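You operate a simulated robot arm through the tools that you are given. There is no shell and no other tool.

Carry out the task below with a simulated two-armed robot. There is one attempt and no reset: what you move stays moved.

Task
Move the green cup onto the yellow coaster, then wipe the black cover where it stood.
Fine: with the white pad damped on the blue pad; pad back. Set down upright: green cup. What is to be rubbed or washed off counts as gone when no trace of it is left.

The check looks at the end state, three seconds after you hand in, the way a careful person would. Anything else that was tipped, shoved, dropped, spilled or broken makes it a failure. Lids that push on must go on centred and level and be pressed home; caps that screw on are set level and turned clockwise until they are tight.

Robot
Two 7-joint arms with two-finger grippers on one trunk that stands fixed in place. Base frame: the origin is at the foot of the trunk, x ahead of it, y to its left, z up. Lengths are in mm, angles in rad, forces in N, time in s.
The left shoulder is at [78, 151, 938], the right one opposite. With the tool pointing down near the work surface each hand reaches from about 320 to 800 mm from the base axis, measured 20 degrees to its own side. Payload 2.54 kg a hand.
Tool frame (each hand has its own): the origin (TCP) lies between the finger pads and is the grasp point; the fingertips stand 30 mm ahead of it; z points along the fingers, y is the line along which they close. The gripper opens to 116 mm. The gripper's body begins 95 mm behind the TCP.
Orientation is that of the tool frame in the base frame, as a unit quaternion [w, x, y, z]. With the fingers straight down and closing along the base's y, the tool's x points along the base's -x, its y along +y and its z along -z.

Tools
- The arms move only by the tool step_arm. It takes "left_rows", "right_rows" or both (then of equal length, played together; a hand with none holds still); each is a list of rows, each a list of 7 numbers: the shift along the tool's x, y, z in mm, then the turn, a rotation vector about the tool's x, y, z in degrees, then the opening, from 0 (shut) to 1 (fully open). In form: [[x, y, z, wx, wy, wz, grip], ...]. A call has 1 to 20 rows; each row is the pose to reach, as a shift and turn from the pose commanded when the call began, along the tool's axes at that moment. Each row takes 0.2 s and may step no farther than 50 mm and 0.15 rad from the row before; otherwise, or with a gripper value out of range, the whole call is refused. Where a pose cannot be reached the arm comes as near as it can. A force on the tool above 40 N (or 10 N above the force at the start of the call, whichever is more), or a blocked arm, ends the call early, and 0.2 s more pass. The fingers move at their own pace (about 72 mm/s each) and stop on an object; they squeeze with about 39 N. The grip force told is the motor's: it shows also when the fingers shut on nothing. Time passes only in rows, and 0.2 s behind the last, so rows that repeat a pose let the fingers close. The reply holds the time, the measured pose of the TCP, the force on the tool along the base axes, the opening and the grip force, in the units named above and with some noise, with the torque about the TCP (base axes, N m) and any sound that the robot's microphone picked up.
- Cameras (640 x 400 px; columns grow to the right, rows downward): "scene" is now at [160, 9.3, 1059.9]; the picture's right is [-0.07, -1.00, 0.00], its down [-0.61, 0.04, -0.79] and it looks along [0.79, -0.06, -0.61] (base axes); focal length 278 px, centre (320, 200). "left" rides on the left gripper at [69, 15, -122] in its tool frame; the picture's right is [-0.21, 0.98, 0.00], its down [-0.83, -0.18, -0.53] and it looks along [-0.52, -0.11, 0.85] (tool axes); focal length 251 px, centre (320, 200). "right" rides on the right gripper at [69, -15, -122] in its tool frame; the picture's right is [0.21, 0.98, 0.00], its down [-0.83, 0.18, -0.53] and it looks along [-0.52, 0.11, 0.85] (tool axes); focal length 251 px, centre (320, 200). There is no depth. A picture from a camera that has moved, and an enlarged one, comes with that camera's place and axes in the base frame and with its lens. The place of the scene camera against the robot may be out by one fixed shift of up to 25 mm in any direction.
- get_image(camera): a new picture of that camera. It takes no simulated time.
- raise_lower(by): slides the trunk up (or, below 0, down) by that many mm; the arms and the scene camera ride with it, the base frame stays. It gives what a move gives, with no picture.
- aim_head(pan, tilt): turns the head with the scene camera to pan (to the left, within 1.396 rad either way) and tilt (down, from -0.506 to 1.204), counted from straight ahead of the robot. It gives what a move gives.
- enlarge(camera, box): a new picture of the part [left, top, right, bottom] of that camera's present view, enlarged. It takes no simulated time.
- sign_off(): hands the job in; it is judged then, once.

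Nothing tells you positions but the pictures and the camera data. Unless the task says otherwise, let go and move clear before handing in.

The tools are called after "Call:" as name(argument=value, ...) on one line, values as JSON. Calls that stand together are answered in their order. step_arm: Moves the arms, as the interface text tells. Its arguments: {"type":"object","properties":{"left_rows":{"type":"array"},"right_rows":{"type":"array"}},"required":[]} The other tools are called the same way: raise_lower (by) slides the trunk up or down; aim_head (pan, tilt) turns the head that bears the scene camera; get_image (camera) takes a picture; enlarge (camera, box) takes an enlarged picture of a part of a camera's view; sign_off () hands the job in.

At the start:

```text
time_s: 0.0
left_eef_pos: [467.9, 112.9, 886.3]
left_ee_rot: [0.0, 0.0, 1.0, 0.0]
left_force: [0.1, -0.1, -0.1]
left_torque: [0.02, 0.0, -0.02]
left_width: 116.0
left_grasp_force: 0.1
right_eef_pos: [480.6, -304.6, 855.0]
right_ee_rot: [0.0, 0.001, 1.0, 0.0]
right_force: [0.2, -0.1, -0.7]
right_torque: [0.01, 0.01, 0.04]
right_width: 115.9
right_grasp_force: 0.1
trunk travel left (down, up): [-175.0, 114.0]
head pan, tilt: [-0.073, 0.656]
```

scene: 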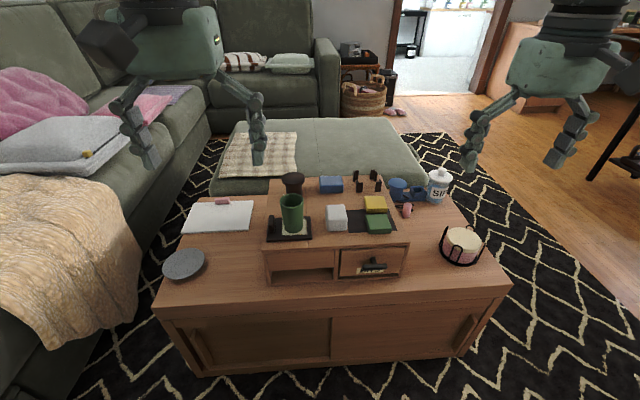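
right: 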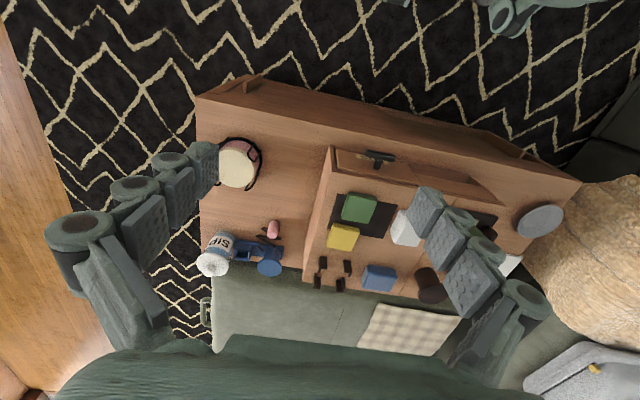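
left: 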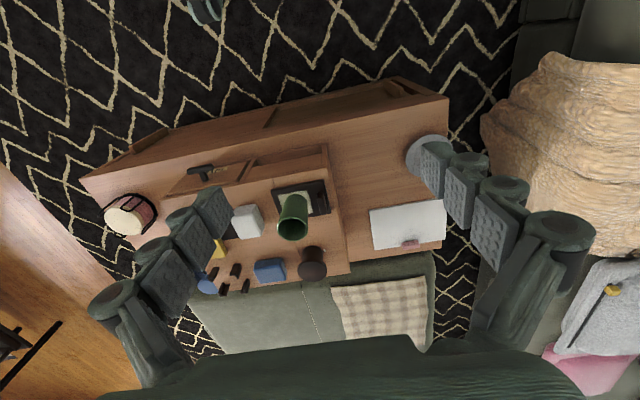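

I see a low wooden table with a small chest on it; a green cup stands on a black-and-white item, with white, yellow, green and blue blocks near it. I'll enlarge the pictures first to identify everything.

Call:
enlarge(camera="scene", box=[240, 160, 420, 290])

Call:
enlarge(camera="left", box=[160, 150, 360, 300])

Call:
enlarge(camera="right", box=[300, 140, 500, 310])

Call:
enlarge(camera="scene", box=[150, 160, 500, 300])

```text
3.08 times, centred on (330, 225) of scene
camera zoom: at [160.0, 9.3, 1059.9], right [-0.07, -1.0, 0.0], down [-0.61, 0.04, -0.79], along [0.79, -0.06, -0.61], focal length 856 px, centre (289, 123)
```

zoom: 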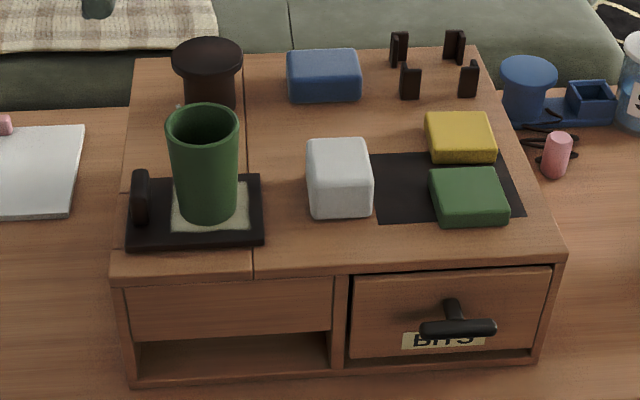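

```text
2.67 times, centred on (260, 225) of left
camera zoom: at [398.3, 127.2, 1007.7], right [0.21, 0.98, 0.0], down [0.83, -0.18, 0.53], along [0.52, -0.11, -0.85], focal length 670 px, centre (480, 133)
```

zoom: 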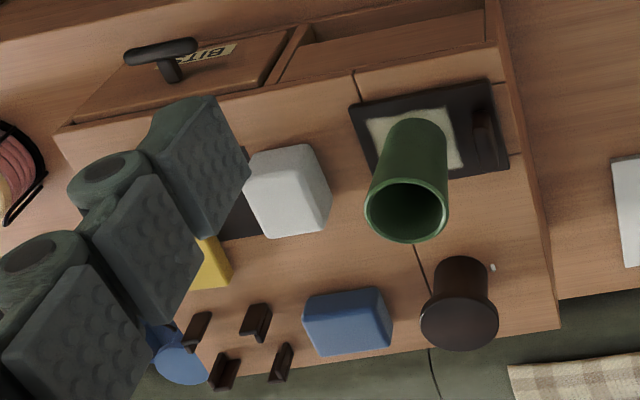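

```text
2.35 times, centred on (400, 225) of right
camera zoom: at [410.7, -320.2, 976.8], right [-0.21, 0.98, 0.0], down [0.83, 0.18, 0.53], along [0.52, 0.11, -0.85], focal length 592 px, centre (132, 141)
```

zoom: 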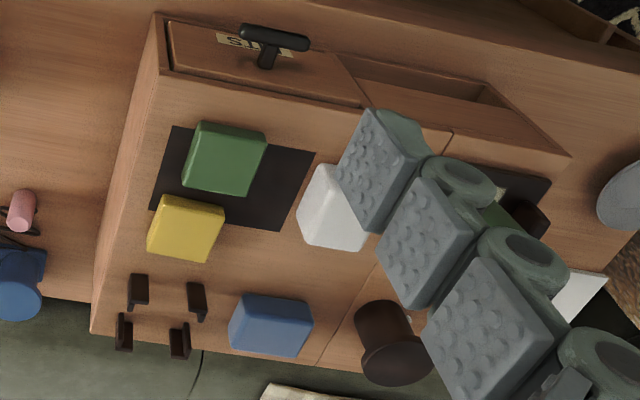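

```text
1.83 times, centred on (325, 230) of scene
camera zoom: at [160.0, 9.3, 1059.9], right [-0.07, -1.0, 0.0], down [-0.61, 0.04, -0.79], along [0.79, -0.06, -0.61], focal length 509 px, centre (311, 145)
```

zoom: 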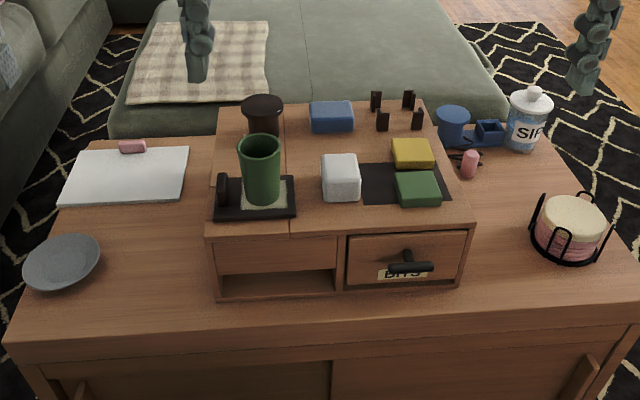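

The chest top seems to be at about z 555, with the white block near (681, -88). I'll look closer at the cup, the cover and the pads before moving anything.

Call:
enlarge(camera="scene", box=[260, 185, 324, 245])

Call:
enlarge(camera="scene", box=[310, 165, 400, 240])

Call:
enlarge(camera="left", box=[220, 170, 340, 290])

Call:
enlarge(camera="right", box=[310, 180, 440, 300])

Call:
enlarge(camera="scene", box=[370, 160, 500, 280])

```text
6.67 times, centred on (292, 215) of scene
camera zoom: at [160.0, 9.3, 1059.9], right [-0.07, -1.0, 0.0], down [-0.61, 0.04, -0.79], along [0.79, -0.06, -0.61], focal length 1855 px, centre (507, 100)
```

zoom: 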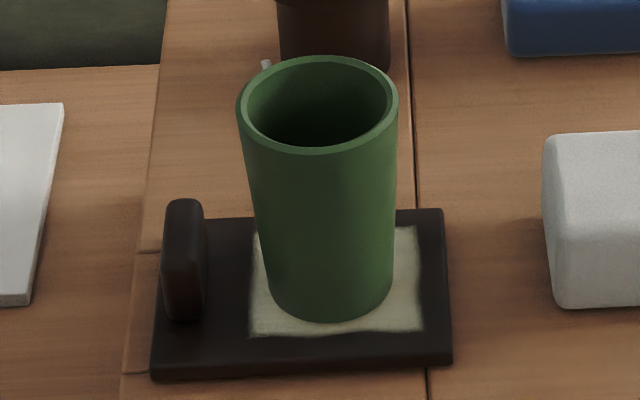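

```text
5.33 times, centred on (355, 202) of scene
camera zoom: at [160.0, 9.3, 1059.9], right [-0.07, -1.0, 0.0], down [-0.61, 0.04, -0.79], along [0.79, -0.06, -0.61], focal length 1484 px, centre (133, 187)
```

zoom: 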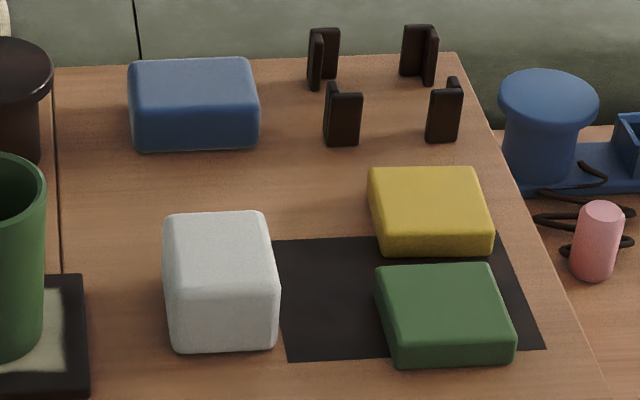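

```text
3.33 times, centred on (280, 230) of left
camera zoom: at [398.3, 127.2, 1007.7], right [0.21, 0.98, 0.0], down [0.83, -0.18, 0.53], along [0.52, -0.11, -0.85], focal length 838 px, centre (453, 100)
```

zoom: 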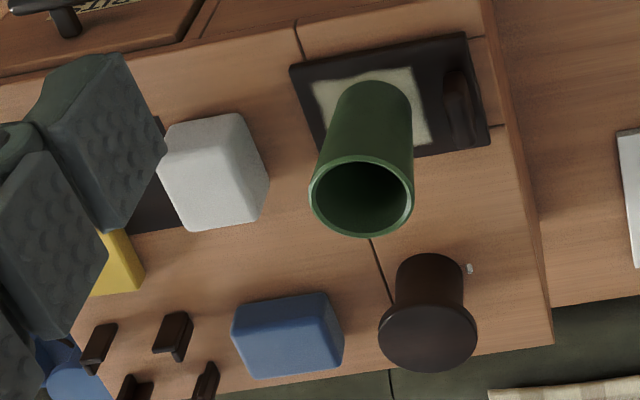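

```text
3.33 times, centred on (375, 240) of right
camera zoom: at [410.7, -320.2, 976.8], right [-0.21, 0.98, 0.0], down [0.83, 0.18, 0.53], along [0.52, 0.11, -0.85], focal length 838 px, centre (137, 67)
```

zoom: 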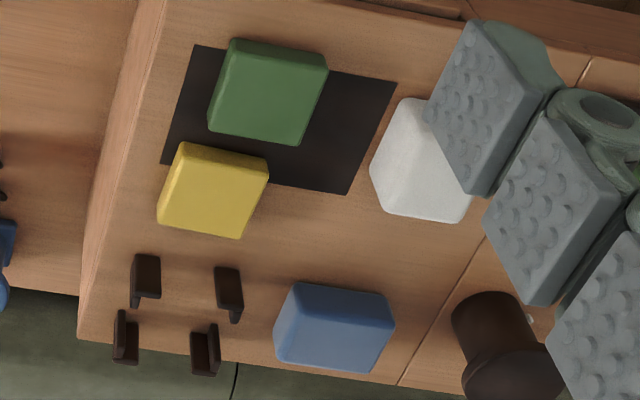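

```text
3.33 times, centred on (435, 220) of scene
camera zoom: at [160.0, 9.3, 1059.9], right [-0.07, -1.0, 0.0], down [-0.61, 0.04, -0.79], along [0.79, -0.06, -0.61], focal length 928 px, centre (-63, 133)
```

zoom: 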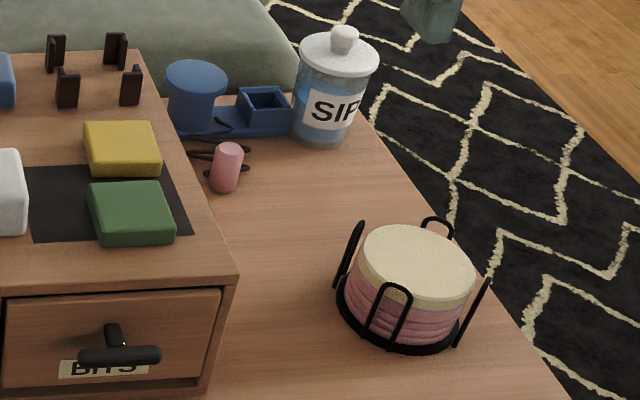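

The black plate with a tab under the cup is the cover. The pale square patch on it is probably the residue, the yellow slab the coaster, and the white and blue blocks the pads. I'll shift both hands sideways for clear views and to measure by triangulation.

Call:
step_arm(left_rows=[[0, -40, 0, 0, 0, 0, 1], [0, -80, 0, 0, 0, 0, 1], [0, -80, 0, 0, 0, 0, 1]], right_rows=[[0, 45, 0, 0, 0, 0, 1], [0, 90, 0, 0, 0, 0, 1], [0, 90, 0, 0, 0, 0, 1]])

Call:
get_image(camera="left")

Call:
get_image(camera="right")

```text
time_s: 0.8
left_eef_pos: [469.9, 31.4, 886.8]
left_ee_rot: [0.0, -0.002, 1.0, 0.0]
left_force: [0.3, 0.5, -0.5]
left_torque: [-0.01, 0.0, 0.0]
left_width: 116.0
left_grasp_force: 0.0
right_eef_pos: [482.1, -214.0, 852.9]
right_ee_rot: [0.0, 0.0, 1.0, -0.001]
right_force: [0.6, -0.4, 0.2]
right_torque: [0.02, -0.03, -0.03]
right_width: 115.9
right_grasp_force: 0.1
trunk travel left (down, up): [-175.0, 114.0]
head pan, tilt: [-0.073, 0.656]
```

```text
taken
camera left: at [398.4, 46.6, 1007.7], right [0.21, 0.98, 0.0], down [0.83, -0.18, 0.53], along [0.52, -0.11, -0.85], focal length 251 px, centre (320, 200)
```

left: 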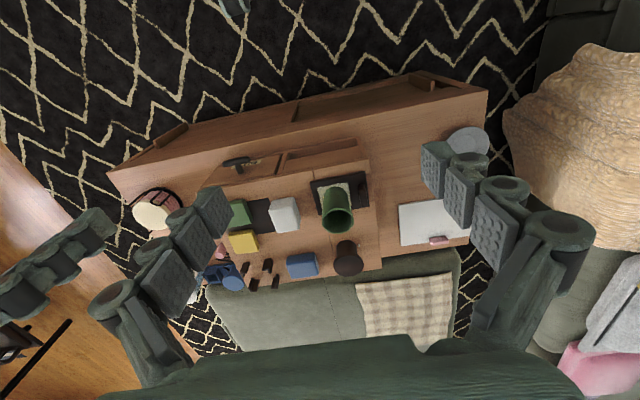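

```text
taken
camera right: at [410.8, -229.7, 975.0], right [-0.21, 0.98, 0.0], down [0.83, 0.18, 0.53], along [0.52, 0.11, -0.85], focal length 251 px, centre (320, 200)
```

right: 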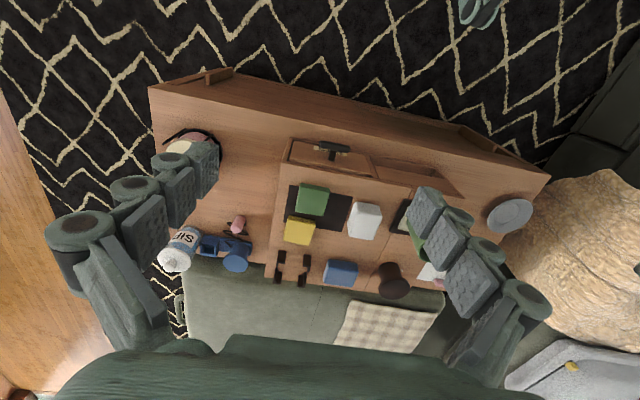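

Call:
enlarge(camera="left", box=[220, 140, 400, 300])

Call:
enlarge(camera="right", box=[260, 130, 440, 310])

Call:
enlarge(camera="left", box=[290, 160, 380, 240])

Call:
enlarge(camera="right", box=[270, 170, 400, 300])

```text
2.50 times, centred on (310, 220) of left
camera zoom: at [398.4, 46.6, 1007.7], right [0.21, 0.98, 0.0], down [0.83, -0.18, 0.53], along [0.52, -0.11, -0.85], focal length 629 px, centre (345, 150)
```

zoom: 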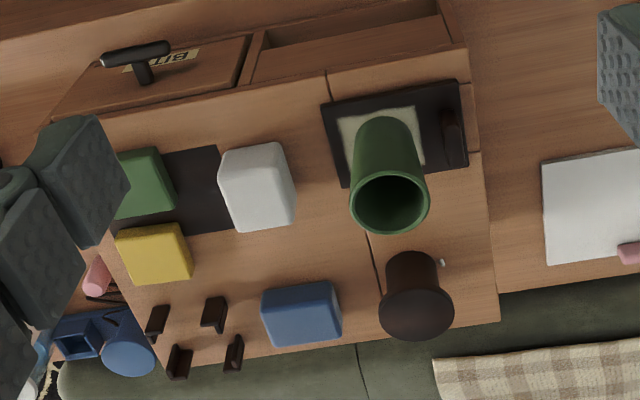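

```text
2.22 times, centred on (350, 220) of right
camera zoom: at [410.8, -229.7, 975.0], right [-0.21, 0.98, 0.0], down [0.83, 0.18, 0.53], along [0.52, 0.11, -0.85], focal length 559 px, centre (253, 156)
```

zoom: 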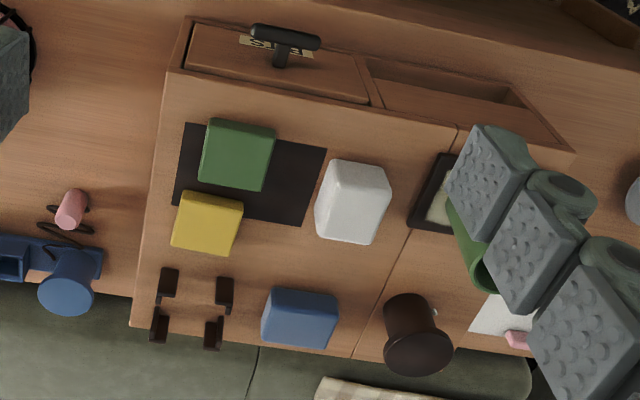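

```text
5.00 times, centred on (335, 200) of left
camera zoom: at [398.4, 46.6, 1007.7], right [0.21, 0.98, 0.0], down [0.83, -0.18, 0.53], along [0.52, -0.11, -0.85], focal length 1257 px, centre (245, 200)
```

zoom: 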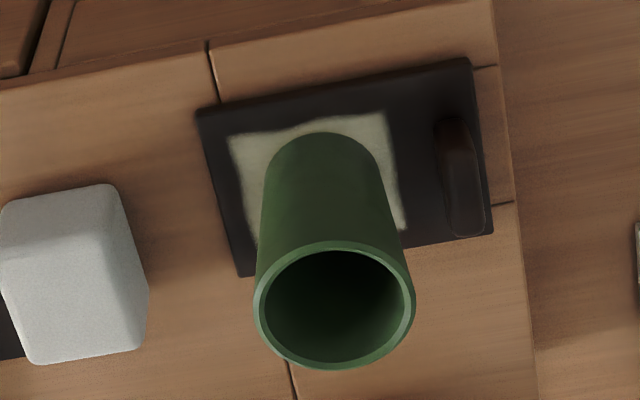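

```text
3.08 times, centred on (335, 235) of right
camera zoom: at [410.8, -229.7, 975.0], right [-0.21, 0.98, 0.0], down [0.83, 0.18, 0.53], along [0.52, 0.11, -0.85], focal length 774 px, centre (274, 92)
```

zoom: 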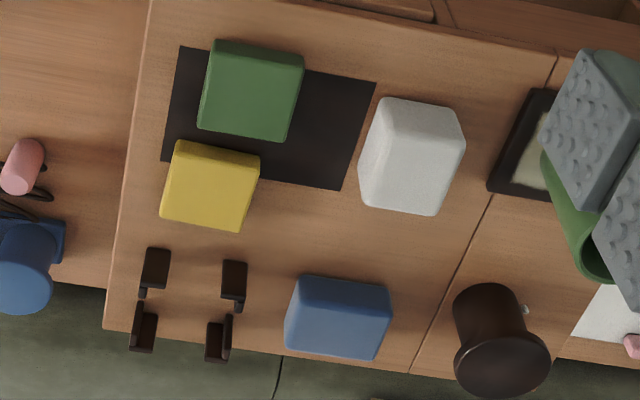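

Chest top is at z≈556, cover spans x 625–709 and y −22–88, stain about x 638–699, y −11–52. The yellow coaster is near (740, −203), the white pad near (683, −86) and the blue pad near (841, −89), which is far out. Next, close-ups for sizes and heights.

Call:
enlarge(camera="right", box=[330, 185, 394, 250])

Call:
enlarge(camera="left", box=[260, 180, 324, 240])

Call:
enlarge(camera="right", box=[275, 205, 339, 295])

Call:
enlarge(camera="right", box=[310, 240, 374, 300])

Call:
enlarge(camera="left", box=[226, 222, 324, 300])

```text
6.15 times, centred on (362, 218) of right
camera zoom: at [410.8, -229.7, 975.0], right [-0.21, 0.98, 0.0], down [0.83, 0.18, 0.53], along [0.52, 0.11, -0.85], focal length 1547 px, centre (62, 92)
```

zoom: 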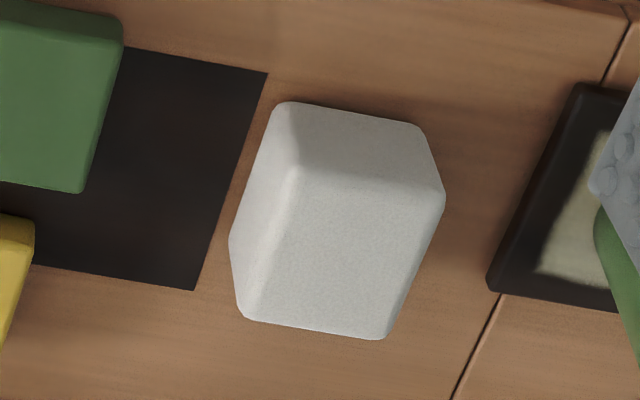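

```text
6.67 times, centred on (292, 210) of left
camera zoom: at [398.4, 46.6, 1007.7], right [0.21, 0.98, 0.0], down [0.83, -0.18, 0.53], along [0.52, -0.11, -0.85], focal length 1676 px, centre (507, 133)
```

zoom: 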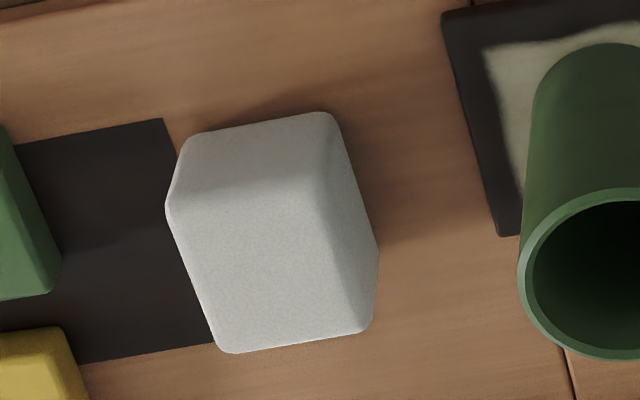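

```text
4.44 times, centred on (307, 250) of right
camera zoom: at [410.8, -229.7, 975.0], right [-0.21, 0.98, 0.0], down [0.83, 0.18, 0.53], along [0.52, 0.11, -0.85], focal length 1118 px, centre (378, -22)
```

zoom: 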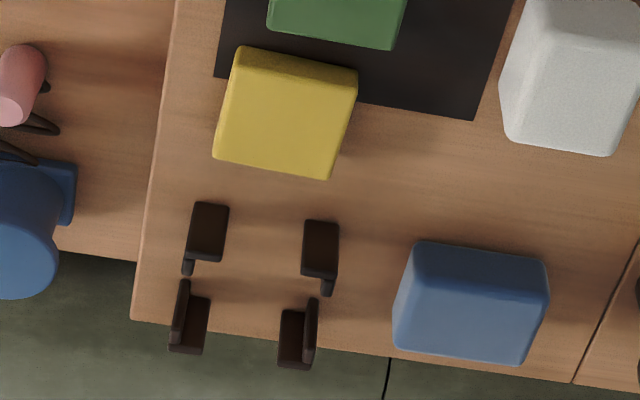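

```text
6.67 times, centred on (342, 270) of right
camera zoom: at [410.8, -229.7, 975.0], right [-0.21, 0.98, 0.0], down [0.83, 0.18, 0.53], along [0.52, 0.11, -0.85], focal length 1676 px, centre (173, -267)
```

zoom: 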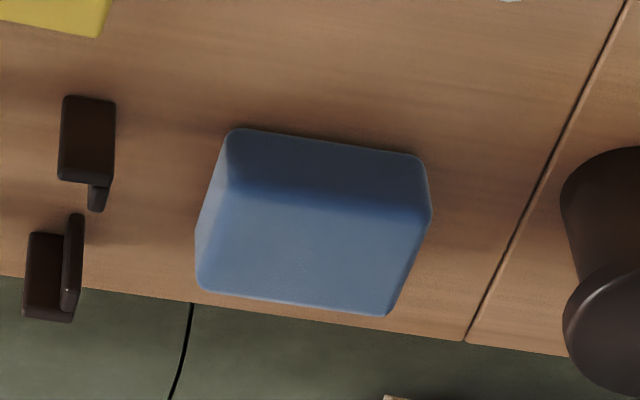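

```text
5.13 times, centred on (275, 261) of left
camera zoom: at [398.4, 46.6, 1007.7], right [0.21, 0.98, 0.0], down [0.83, -0.18, 0.53], along [0.52, -0.11, -0.85], focal length 1289 px, centre (551, -113)
```

zoom: 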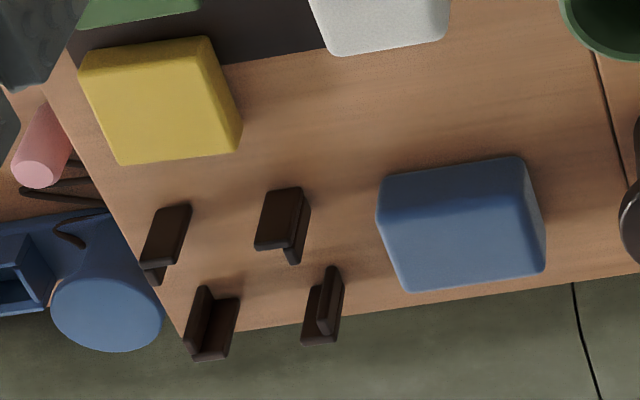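

White pad is about 52×50×50 mm centred at (681, −83), the blue pad's top is z≈589 at (843, −88), and the yellow coaster's top is z≈577 centred at (744, −203). The blue pad is at the edge of reach, so I'll move the left hand aside, lower the trunk, and test the right hand's reach high above it.

Call:
step_arm(left_rows=[[0, 45, 0, 0, 0, 0, 1], [0, 90, 0, 0, 0, 0, 1], [0, 135, 0, 0, 0, 0, 1], [0, 180, 0, 0, 0, 0, 1], [0, 200, 0, 0, 0, 0, 1], [0, 200, 0, 0, 0, 0, 1]])

Call:
raise_lower(by=-120)

```text
time_s: 2.2
left_eef_pos: [467.6, 234.2, 883.1]
left_ee_rot: [0.0, 0.0, 1.0, 0.0]
left_force: [-0.2, -0.8, 0.6]
left_torque: [-0.02, 0.0, 0.03]
left_width: 116.1
left_grasp_force: 0.3
right_eef_pos: [481.1, -213.4, 852.8]
right_ee_rot: [0.0, -0.001, 1.0, -0.001]
right_force: [-0.6, 0.4, -0.2]
right_torque: [0.02, -0.01, 0.01]
right_width: 116.1
right_grasp_force: 0.0
trunk travel left (down, up): [-175.0, 114.0]
head pan, tilt: [-0.073, 0.656]
```

```text
time_s: 3.7
left_eef_pos: [466.5, 233.3, 763.8]
left_ee_rot: [0.0, -0.001, 1.0, 0.0]
left_force: [-0.2, -0.1, -0.3]
left_torque: [-0.03, -0.02, 0.02]
left_width: 116.1
left_grasp_force: 0.0
right_eef_pos: [481.7, -215.8, 732.4]
right_ee_rot: [0.001, 0.0, 1.0, 0.0]
right_force: [1.1, -0.6, 0.0]
right_torque: [0.01, 0.01, 0.02]
right_width: 116.0
right_grasp_force: 0.1
trunk travel left (down, up): [-55.0, 234.0]
head pan, tilt: [-0.073, 0.656]
```

Both hands are clear. Now a free-space reach test: right hand at z 732 out toward the point above the blue pad.

Call:
step_arm(right_rows=[[-45, 16, 0, 0, 0, 0, 1], [-90, 32, 0, 0, 0, 0, 1], [-135, 48, 0, 0, 0, 0, 1], [-180, 64, 0, 0, 0, 0, 1], [-225, 80, 0, 0, 0, 0, 1], [-270, 96, 0, 0, 0, 0, 1], [-315, 112, 0, 0, 0, 0, 1], [-345, 127, 0, 0, 0, 0, 1], [-360, 127, 0, 0, 0, 0, 1], [-360, 127, 0, 0, 0, 0, 1]])

Call:
get_image(camera="scene")

Call:
get_image(camera="right")

```text
time_s: 5.9
left_eef_pos: [467.1, 233.4, 763.3]
left_ee_rot: [0.0, 0.0, 1.0, 0.0]
left_force: [0.6, 0.2, -0.2]
left_torque: [0.03, 0.0, 0.03]
left_width: 116.0
left_grasp_force: 0.1
right_eef_pos: [638.4, -198.7, 721.9]
right_ee_rot: [0.001, 0.0, 1.0, 0.001]
right_force: [-1.0, 0.5, 0.6]
right_torque: [0.03, -0.03, -0.01]
right_width: 115.8
right_grasp_force: 0.0
right hand out of reach, approached as far as the arm can: row 4, 5, 6, 7, 8, 9, 10
trunk travel left (down, up): [-55.0, 234.0]
head pan, tilt: [-0.073, 0.656]
```

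```text
taken
camera scene: at [160.0, 9.3, 939.9], right [-0.07, -1.0, 0.0], down [-0.61, 0.04, -0.79], along [0.79, -0.06, -0.61], focal length 278 px, centre (320, 200)
```

scene: 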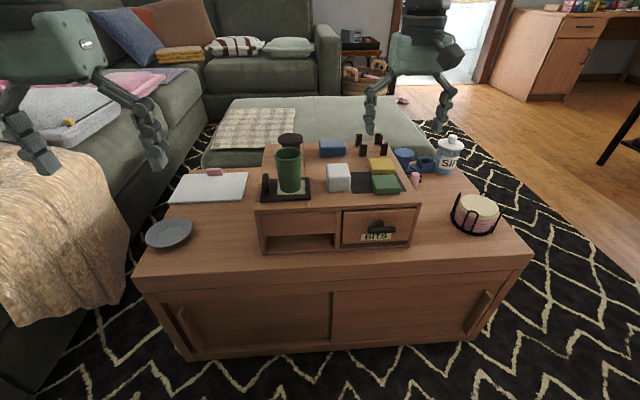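

```text
taken
camera right: at [568.9, -215.7, 844.6], right [-0.21, 0.98, 0.0], down [0.82, 0.18, 0.54], along [0.52, 0.12, -0.84], focal length 251 px, centre (320, 200)
```

right: 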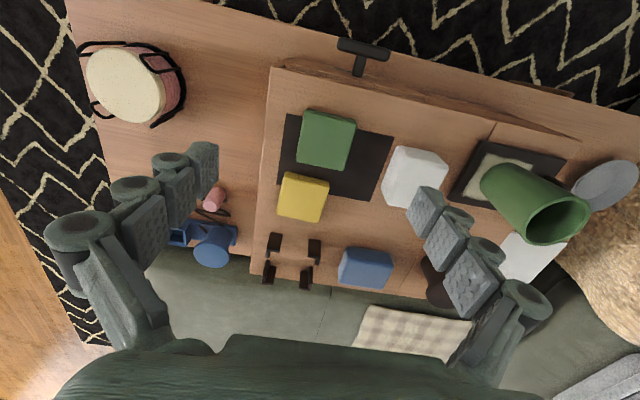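

Lowering the trunk made the reach worse (the wrist sits far above the tool), so I need the trunk higher and the tool pitched forward. I'll back off and raise the trunk.

Call:
step_arm(right_rows=[[45, 0, 0, 0, 0, 0, 1], [45, 0, 0, 0, 0, 0, 1]])

Call:
raise_lower(by=170)

```text
time_s: 6.5
left_eef_pos: [467.0, 232.9, 763.1]
left_ee_rot: [0.0, 0.0, 1.0, 0.0]
left_force: [-0.4, 0.0, 0.2]
left_torque: [0.02, 0.0, -0.01]
left_width: 115.9
left_grasp_force: 0.1
right_eef_pos: [595.8, -199.5, 721.5]
right_ee_rot: [0.0, 0.0, 1.0, -0.001]
right_force: [0.2, 0.9, -0.5]
right_torque: [0.01, -0.04, -0.04]
right_width: 116.1
right_grasp_force: 0.1
trunk travel left (down, up): [-55.0, 234.0]
head pan, tilt: [-0.073, 0.656]
```

```text
time_s: 8.4
left_eef_pos: [467.2, 232.3, 934.0]
left_ee_rot: [0.0, 0.0, 1.0, 0.0]
left_force: [0.3, -0.6, -0.2]
left_torque: [-0.02, 0.02, 0.03]
left_width: 116.1
left_grasp_force: 0.0
right_eef_pos: [597.3, -200.4, 892.3]
right_ee_rot: [-0.001, 0.0, 1.0, 0.0]
right_force: [0.2, -0.3, 0.1]
right_torque: [-0.02, -0.01, -0.01]
right_width: 116.0
right_grasp_force: 0.2
trunk travel left (down, up): [-225.0, 64.0]
head pan, tilt: [-0.073, 0.656]
```

The arm is back in a clean state with the trunk at +50 over the start. Now I'll lower to z≈722, pitch the tool 16° forward, and test the forward reach again in free space.

Call:
step_arm(right_rows=[[0, 0, 45, 0, 0, 0, 1], [0, 0, 90, 0, 0, 0, 1], [0, 0, 135, 0, -8, 0, 1], [0, 0, 170, 0, -16, 0, 1], [-45, 20, 170, 0, -16, 0, 1], [-90, 40, 170, 0, -16, 0, 1], [-135, 60, 170, 0, -16, 0, 1], [-180, 80, 170, 0, -16, 0, 1], [-215, 100, 170, 0, -16, 0, 1], [-244, 111, 170, 0, -16, 0, 1], [-244, 111, 170, 0, -16, 0, 1]])

Call:
get_image(camera="right")

Call:
get_image(camera="scene")

```text
time_s: 10.8
left_eef_pos: [466.0, 233.2, 933.9]
left_ee_rot: [0.001, 0.0, 1.0, 0.001]
left_force: [-0.3, -0.3, 0.4]
left_torque: [-0.01, -0.05, 0.02]
left_width: 116.1
left_grasp_force: 0.1
right_eef_pos: [680.4, -193.9, 771.3]
right_ee_rot: [0.139, -0.001, 0.99, 0.0]
right_force: [-0.1, -0.8, -0.9]
right_torque: [0.0, -0.03, 0.03]
right_width: 115.5
right_grasp_force: 0.0
right hand out of reach, approached as far as the arm can: row 6, 7, 8, 9, 10, 11
trunk travel left (down, up): [-225.0, 64.0]
head pan, tilt: [-0.073, 0.656]
```

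```text
taken
camera right: at [579.4, -209.8, 869.3], right [-0.21, 0.98, -0.06], down [0.65, 0.18, 0.74], along [0.73, 0.11, -0.67], focal length 251 px, centre (320, 200)
```

right: 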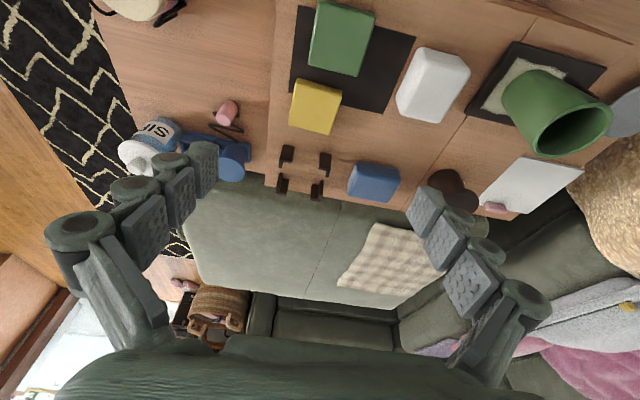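

```text
taken
camera scene: at [160.0, 9.3, 1109.9], right [-0.07, -1.0, 0.0], down [-0.61, 0.04, -0.79], along [0.79, -0.06, -0.61], focal length 278 px, centre (320, 200)
```

scene: 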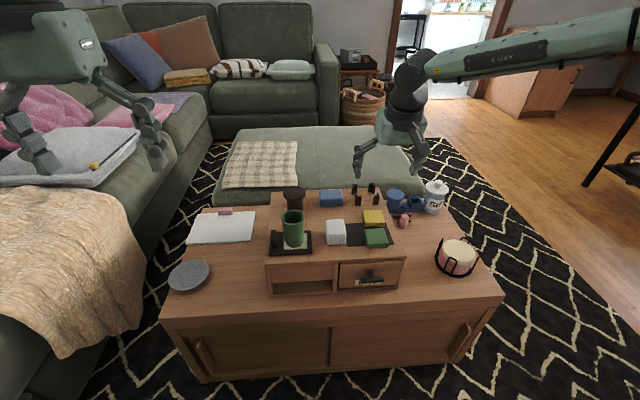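

The arm got stuck with the forearm almost horizontal; the wrist bend seems to be the limit, so a higher trunk (lower relative working height) should help. I'll raise it fully and retest from lower down.

Call:
raise_lower(by=64)

Call:
step_arm(right_rows=[[10, 0, 35, 0, 0, 0, 1], [20, 0, 70, 0, 0, 0, 1], [30, 0, 104, 0, 0, 0, 1], [40, 0, 139, 0, 0, 0, 1], [2, 20, 150, 0, 0, 0, 1], [-37, 40, 161, 0, 0, 0, 1], [-75, 60, 172, 0, 0, 0, 1], [-114, 80, 183, 0, 0, 0, 1], [-114, 105, 183, 0, 0, 0, 1], [-114, 105, 183, 0, 0, 0, 1]])

Call:
get_image(camera="right")

Call:
get_image(camera="scene")

```text
time_s: 11.8
left_eef_pos: [467.5, 233.3, 996.5]
left_ee_rot: [0.0, -0.001, 1.0, -0.001]
left_force: [-0.7, -0.7, 0.0]
left_torque: [0.0, 0.02, -0.01]
left_width: 115.8
left_grasp_force: 0.1
right_eef_pos: [680.3, -193.8, 834.9]
right_ee_rot: [0.139, -0.001, 0.99, 0.0]
right_force: [0.5, 1.1, 0.1]
right_torque: [-0.01, 0.01, -0.01]
right_width: 115.9
right_grasp_force: 0.0
trunk travel left (down, up): [-289.0, 0.0]
head pan, tilt: [-0.073, 0.656]
```

```text
time_s: 14.1
left_eef_pos: [468.1, 233.8, 997.5]
left_ee_rot: [0.0, -0.001, 1.0, 0.0]
left_force: [-0.9, -0.1, -0.1]
left_torque: [-0.01, 0.01, -0.04]
left_width: 115.9
left_grasp_force: 0.0
right_eef_pos: [672.6, -219.5, 780.7]
right_ee_rot: [0.139, 0.001, 0.99, 0.0]
right_force: [-0.4, 0.0, 0.1]
right_torque: [0.01, 0.01, 0.0]
right_width: 116.2
right_grasp_force: 0.0
right hand out of reach, approached as far as the arm can: row 1, 2, 3, 4, 5, 6, 7, 8, 9, 10
trunk travel left (down, up): [-289.0, 0.0]
head pan, tilt: [-0.073, 0.656]
```

```text
taken
camera right: at [571.0, -234.5, 879.7], right [-0.21, 0.98, -0.06], down [0.65, 0.18, 0.74], along [0.74, 0.12, -0.67], focal length 251 px, centre (320, 200)
```

right: 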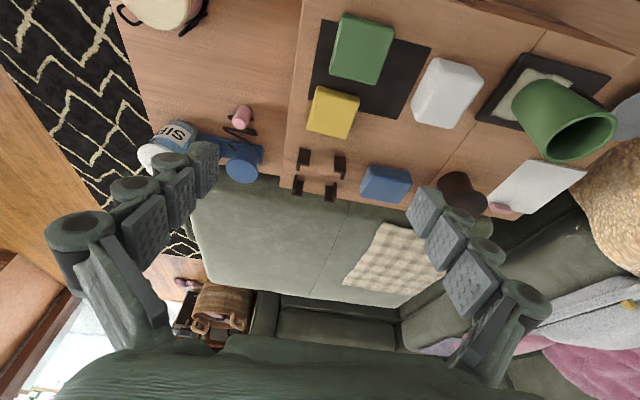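

```text
taken
camera scene: at [160.0, 9.3, 1173.9], right [-0.07, -1.0, 0.0], down [-0.61, 0.04, -0.79], along [0.79, -0.06, -0.61], focal length 278 px, centre (320, 200)
```

scene: 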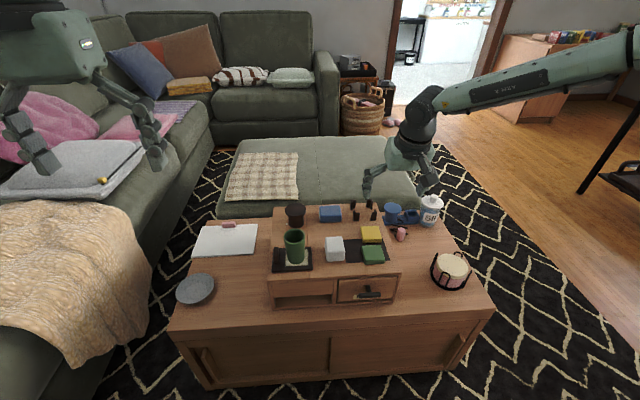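

The arm stalls with the elbow raised, well short of the stated reach. I'll look at the right arm's posture with the head camera to understand what limits it.

Call:
aim_head(pan=-0.75, tilt=0.25)

Call:
get_image(camera="scene")

```text
time_s: 15.1
left_eef_pos: [467.2, 233.0, 997.5]
left_ee_rot: [0.0, 0.0, 1.0, -0.001]
left_force: [0.0, 0.0, 0.4]
left_torque: [0.0, 0.03, 0.02]
left_width: 115.9
left_grasp_force: 0.1
right_eef_pos: [673.2, -218.2, 781.3]
right_ee_rot: [0.14, 0.0, 0.99, 0.0]
right_force: [0.2, 0.4, 0.2]
right_torque: [0.0, 0.03, 0.0]
right_width: 116.2
right_grasp_force: 0.0
trunk travel left (down, up): [-289.0, 0.0]
head pan, tilt: [-0.75, 0.25]
```

```text
taken
camera scene: at [142.1, -48.0, 1211.0], right [-0.68, -0.73, 0.0], down [-0.18, 0.17, -0.97], along [0.71, -0.66, -0.25], focal length 278 px, centre (320, 200)
```

scene: 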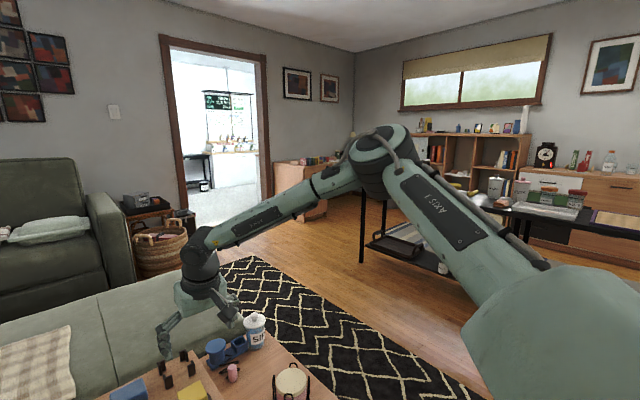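

The elbow is bent about 90° and swung out to the right, so the arm isn't stretched; the hand's yaw is probably binding. I'll back off, yaw the hand 24° inward and try the forward reach again in free air.

Call:
step_arm(right_rows=[[28.8, 0, -8.3, -2.2, 0, -7.7, 1], [57.7, 0, -16.6, -4.4, 0, -15.4, 1], [57.7, 0, -16.6, -6.6, 0, -23.1, 1], [66, 20, 12.3, -6.6, 0, -23.1, 1], [44, 40, 44.6, -6.6, 0, -23.1, 1], [17.3, 60, 78.3, -6.6, 0, -23.1, 1], [-18.4, 80, 98.9, -6.6, 0, -23.1, 1], [-56.9, 100, 110, -6.6, 0, -23.1, 1], [-95.3, 115, 121, -6.6, 0, -23.1, 1], [-129, 130, 130.7, -6.6, 0, -23.1, 1], [-129, 130, 130.7, -6.6, 0, -23.1, 1]])

Call:
get_image(camera="scene")

```text
time_s: 17.5
left_eef_pos: [466.7, 233.3, 997.2]
left_ee_rot: [0.0, 0.0, 1.0, 0.0]
left_force: [0.4, 0.2, 0.5]
left_torque: [-0.04, 0.02, 0.01]
left_width: 116.1
left_grasp_force: 0.0
right_eef_pos: [669.0, -190.6, 787.3]
right_ee_rot: [0.137, -0.205, 0.969, 0.028]
right_force: [-0.3, 0.7, -0.6]
right_torque: [-0.02, 0.04, -0.01]
right_width: 116.0
right_grasp_force: 0.0
right hand out of reach, approached as far as the arm can: row 5, 6, 7, 8, 9, 10, 11
trunk travel left (down, up): [-289.0, 0.0]
head pan, tilt: [-0.75, 0.25]
```

```text
taken
camera scene: at [141.9, -48.0, 1211.1], right [-0.68, -0.73, 0.0], down [-0.18, 0.17, -0.97], along [0.71, -0.66, -0.25], focal length 278 px, centre (320, 200)
```

scene: 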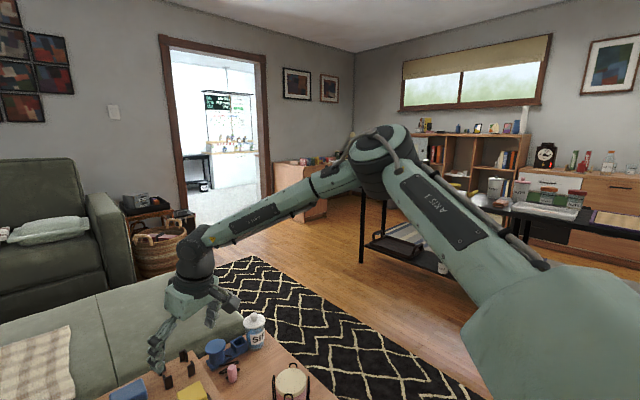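

The shoulder-to-wrist distance stalls at the same value each time, while the elbow is still bent, so this looks like a posture the solver got stuck in. I'll retract, straighten the tool to vertical, and test the stated 20° own-side reach at a lower height.

Call:
step_arm(right_rows=[[31.7, -12.7, -9.1, 0.84, 3.95, 5.98, 1], [63.5, -25.4, -18.2, 1.68, 7.9, 11.95, 1], [95.2, -38, -27.3, 2.51, 11.85, 17.9, 1], [126.9, -50.7, -36.4, 3.35, 15.8, 23.9, 1], [126.9, -50.7, -36.4, 3.35, 15.8, 23.9, 1]])

```text
time_s: 18.7
left_eef_pos: [466.1, 233.4, 998.3]
left_ee_rot: [0.001, 0.0, 1.0, -0.001]
left_force: [0.2, -0.2, 0.1]
left_torque: [-0.03, -0.03, 0.0]
left_width: 116.3
left_grasp_force: 0.1
right_eef_pos: [567.6, -296.0, 793.2]
right_ee_rot: [0.0, 0.001, 1.0, 0.0]
right_force: [-0.5, 0.3, -0.3]
right_torque: [0.02, -0.04, 0.0]
right_width: 115.8
right_grasp_force: 0.1
trunk travel left (down, up): [-289.0, 0.0]
head pan, tilt: [-0.75, 0.25]
```

The tool is vertical again at (568, −296, 793). Now I'll go down to z≈680 and forward along my own side to probe the limit.

Call:
step_arm(right_rows=[[0, 0, 40, 0, 0, 0, 1], [0, 0, 80, 0, 0, 0, 1], [0, 0, 113, 0, 0, 0, 1], [-45, 0, 113, 0, 0, 0, 1], [-90, 0, 113, 0, 0, 0, 1], [-135, 10, 113, 0, 0, 0, 1], [-184, 20, 113, 0, 0, 0, 1], [-184, 20, 113, 0, 0, 0, 1]])

Call:
get_image(camera="scene")

```text
time_s: 20.5
left_eef_pos: [467.3, 233.2, 998.0]
left_ee_rot: [0.0, 0.0, 1.0, -0.001]
left_force: [-0.7, -0.3, -0.4]
left_torque: [0.0, 0.05, 0.0]
left_width: 116.0
left_grasp_force: 0.0
right_eef_pos: [635.2, -308.4, 745.7]
right_ee_rot: [0.0, 0.0, 1.0, 0.0]
right_force: [-0.6, -0.2, -0.4]
right_torque: [0.02, 0.01, 0.01]
right_width: 116.0
right_grasp_force: 0.0
right hand out of reach, approached as far as the arm can: row 4, 5, 6, 7, 8
trunk travel left (down, up): [-289.0, 0.0]
head pan, tilt: [-0.75, 0.25]
```

```text
taken
camera scene: at [142.0, -48.0, 1211.1], right [-0.68, -0.73, 0.0], down [-0.18, 0.17, -0.97], along [0.71, -0.66, -0.25], focal length 278 px, centre (320, 200)
```

scene: 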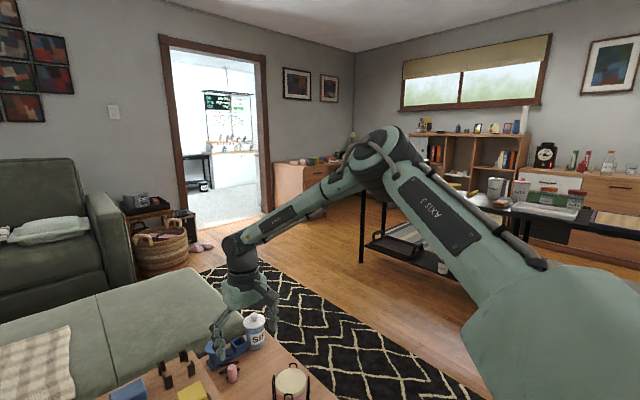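

Reach is still limited with the elbow high and outboard. I'll retract the hand close to the body and low to let the elbow drop, then look at the posture again.

Call:
step_arm(right_rows=[[45, 0, 0, 0, 0, 0, 1], [90, 0, 0, 0, 0, 0, 1], [135, 0, 0, 0, 0, 0, 1], [180, 0, 0, 0, 0, 0, 1], [220, 0, 0, 0, 0, 0, 1], [220, 0, 0, 0, 0, 0, 1]])

Call:
get_image(camera="scene")

```text
time_s: 21.9
left_eef_pos: [467.2, 233.8, 996.9]
left_ee_rot: [0.0, 0.0, 1.0, 0.0]
left_force: [-1.2, 0.4, -0.2]
left_torque: [0.02, 0.0, 0.01]
left_width: 115.9
left_grasp_force: 0.0
right_eef_pos: [416.7, -306.8, 744.9]
right_ee_rot: [0.001, 0.001, 1.0, 0.0]
right_force: [-0.1, -0.8, -0.2]
right_torque: [0.0, -0.01, 0.01]
right_width: 116.1
right_grasp_force: 0.1
trunk travel left (down, up): [-289.0, 0.0]
head pan, tilt: [-0.75, 0.25]
```

```text
taken
camera scene: at [141.9, -48.0, 1211.1], right [-0.68, -0.73, 0.0], down [-0.18, 0.17, -0.97], along [0.71, -0.66, -0.25], focal length 278 px, centre (320, 200)
```

scene: 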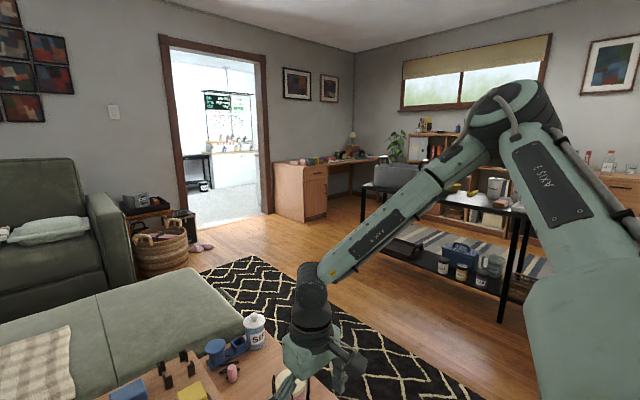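

The posture is simply elbow-up and folded. I'll probe again, lower (z≈640) and outside the chest's right side, to see whether the limit moves out near the work surface.

Call:
step_arm(right_rows=[[0, -10, 35, 0, 0, 0, 1], [0, -20, 70, 0, 0, 0, 1], [0, -30, 105, 0, 0, 0, 1], [-40, -30, 105, 0, 0, 0, 1], [-80, -30, 105, 0, 0, 0, 1], [-120, -30, 105, 0, 0, 0, 1], [-160, -30, 105, 0, 0, 0, 1], [-180, -30, 105, 0, 0, 0, 1], [-200, -30, 105, 0, 0, 0, 1], [-220, -30, 105, 0, 0, 0, 1], [-240, -30, 105, 0, 0, 0, 1], [-260, -30, 105, 0, 0, 0, 1], [-280, -30, 105, 0, 0, 0, 1], [-300, -30, 105, 0, 0, 0, 1], [-300, -30, 105, 0, 0, 0, 1]])

Call:
get_image(camera="scene")

```text
time_s: 25.1
left_eef_pos: [467.6, 234.1, 997.3]
left_ee_rot: [0.0, 0.001, 1.0, 0.0]
left_force: [0.3, -0.9, 0.0]
left_torque: [0.01, 0.0, 0.0]
left_width: 116.1
left_grasp_force: 0.1
right_eef_pos: [620.4, -353.2, 709.2]
right_ee_rot: [0.0, 0.0, 1.0, 0.0]
right_force: [0.3, 0.1, -0.3]
right_torque: [-0.01, 0.01, 0.0]
right_width: 116.1
right_grasp_force: 0.1
right hand out of reach, approached as far as the arm can: row 7, 8, 9, 10, 11, 12, 13, 14, 15
trunk travel left (down, up): [-289.0, 0.0]
head pan, tilt: [-0.75, 0.25]
```

```text
taken
camera scene: at [142.0, -48.0, 1211.1], right [-0.68, -0.73, 0.0], down [-0.18, 0.17, -0.97], along [0.71, -0.66, -0.25], focal length 278 px, centre (320, 200)
```

scene: 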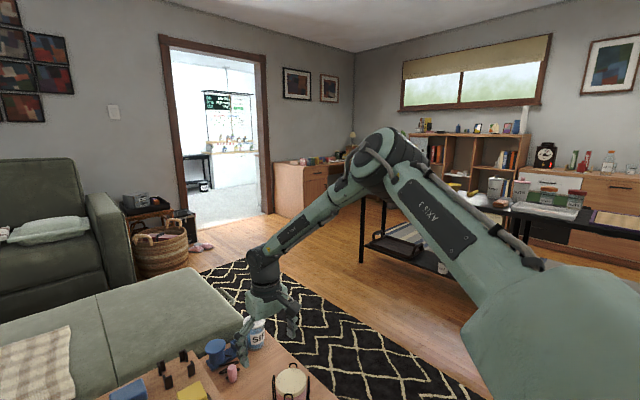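

In every stall the elbow ends at the same spot, up and outboard, which points to a shoulder joint limit in this branch. I'll try swinging the hand out wide to the right and low to bring the elbow down, then come back in.

Call:
step_arm(right_rows=[[45, 0, 0, 0, 0, 0, 1], [90, 0, 0, 0, 0, 0, 1], [130, -25, 0, 0, 0, 0, 1], [160, -65, 0, 0, 0, 0, 1], [180, -110, 0, 0, 0, 0, 1], [190, -155, 0, 0, 0, 0, 1], [200, -200, 0, 0, 0, 0, 1], [210, -245, 0, 0, 0, 0, 1], [220, -290, 0, 0, 0, 0, 1], [220, -290, 0, 0, 0, 0, 1]])

Call:
get_image(camera="scene")

```text
time_s: 27.3
left_eef_pos: [467.0, 233.8, 998.0]
left_ee_rot: [0.001, 0.0, 1.0, 0.0]
left_force: [-0.4, 1.0, 0.2]
left_torque: [-0.03, -0.02, 0.0]
left_width: 116.0
left_grasp_force: 0.1
right_eef_pos: [405.1, -556.8, 702.8]
right_ee_rot: [0.001, 0.008, 1.0, -0.01]
right_force: [-0.5, -0.7, -0.6]
right_torque: [-0.02, -0.01, -0.01]
right_width: 115.9
right_grasp_force: 0.2
right hand out of reach, approached as far as the arm can: row 7, 8, 9, 10
trunk travel left (down, up): [-289.0, 0.0]
head pan, tilt: [-0.75, 0.25]
```

```text
taken
camera scene: at [141.7, -47.9, 1211.2], right [-0.68, -0.73, 0.0], down [-0.18, 0.17, -0.97], along [0.71, -0.66, -0.25], focal length 278 px, centre (320, 200)
```

scene: 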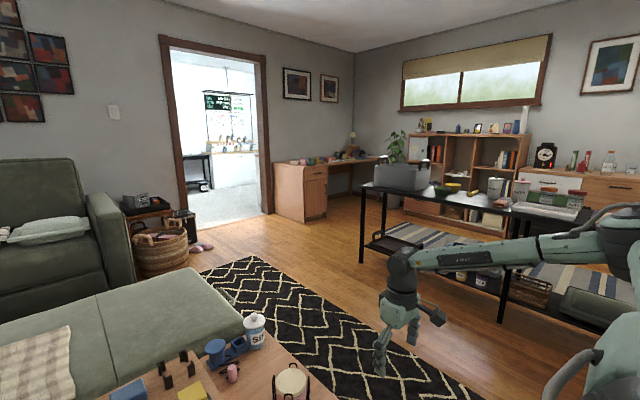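

The elbow has dropped to shoulder height. Now I'll sweep the hand back toward the front along an arc and see whether the elbow stays lower.

Call:
step_arm(right_rows=[[-20, 35, 0, 0, 0, 0, 1], [-45, 70, 0, 0, 0, 0, 1], [-75, 105, 0, 0, 0, 0, 1], [-105, 140, 0, 0, 0, 0, 1], [-135, 170, 0, 0, 0, 0, 1], [-165, 200, 10, 0, 0, 0, 1], [-195, 230, 20, 0, 0, 0, 1], [-225, 255, 20, 0, 0, 0, 1], [-225, 255, 20, 0, 0, 0, 1]])

Call:
get_image(camera="scene")

```text
time_s: 29.3
left_eef_pos: [467.1, 234.7, 997.9]
left_ee_rot: [0.0, 0.0, 1.0, 0.001]
left_force: [-0.2, -0.3, 0.2]
left_torque: [-0.03, 0.0, 0.01]
left_width: 115.9
left_grasp_force: 0.0
right_eef_pos: [627.8, -300.6, 684.9]
right_ee_rot: [0.001, -0.001, 1.0, 0.0]
right_force: [0.7, 0.2, 0.0]
right_torque: [0.0, -0.01, -0.02]
right_width: 116.0
right_grasp_force: 0.1
trunk travel left (down, up): [-289.0, 0.0]
head pan, tilt: [-0.75, 0.25]
```

```text
taken
camera scene: at [142.1, -47.9, 1211.1], right [-0.68, -0.73, 0.0], down [-0.18, 0.17, -0.97], along [0.71, -0.66, -0.25], focal length 278 px, centre (320, 200)
```

scene: 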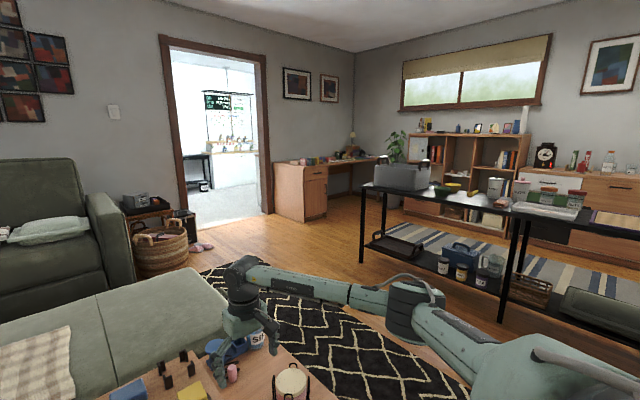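

That worked: the elbow is now low and outboard, and the hand got to a spot that was refused before. Let me push forward from here toward the point above the blue pad.

Call:
step_arm(right_rows=[[-40, 15, -10, 0, 0, 0, 1], [-80, 30, -10, 0, 0, 0, 1], [-120, 45, -10, 0, 0, 0, 1], [-150, 75, -10, 0, 0, 0, 1], [-170, 110, -10, 0, 0, 0, 1], [-185, 150, -10, 0, 0, 0, 1], [-200, 190, -10, 0, 0, 0, 1], [-212, 212, -10, 0, 0, 0, 1], [-212, 212, -10, 0, 0, 0, 1]])

Call:
get_image(camera="scene")

Call:
get_image(camera="right")

```text
time_s: 31.3
left_eef_pos: [468.0, 231.1, 998.0]
left_ee_rot: [0.0, 0.0, 1.0, -0.001]
left_force: [0.1, 0.1, -0.3]
left_torque: [0.02, -0.03, 0.01]
left_width: 116.0
left_grasp_force: 0.0
right_eef_pos: [751.4, -97.0, 710.0]
right_ee_rot: [0.0, 0.002, 1.0, 0.001]
right_force: [0.6, -0.9, -0.1]
right_torque: [0.05, 0.02, 0.02]
right_width: 115.8
right_grasp_force: 0.1
right hand out of reach, approached as far as the arm can: row 4, 5, 6, 7, 8, 9
trunk travel left (down, up): [-289.0, 0.0]
head pan, tilt: [-0.75, 0.25]
```

```text
taken
camera scene: at [142.1, -49.1, 1211.0], right [-0.68, -0.73, 0.0], down [-0.18, 0.17, -0.97], along [0.71, -0.66, -0.25], focal length 278 px, centre (320, 200)
```

scene: 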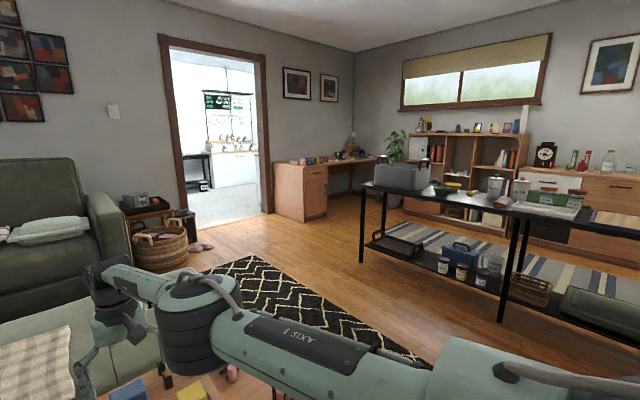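

```text
taken
camera right: at [680.4, -113.0, 833.0], right [-0.21, 0.98, 0.0], down [0.83, 0.18, 0.53], along [0.52, 0.11, -0.85], focal length 251 px, centre (320, 200)
```

right: 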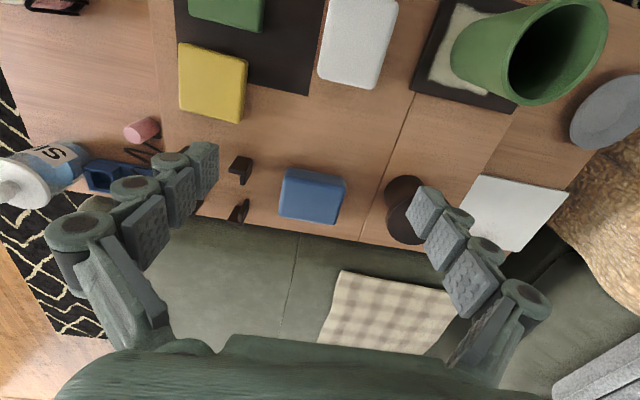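

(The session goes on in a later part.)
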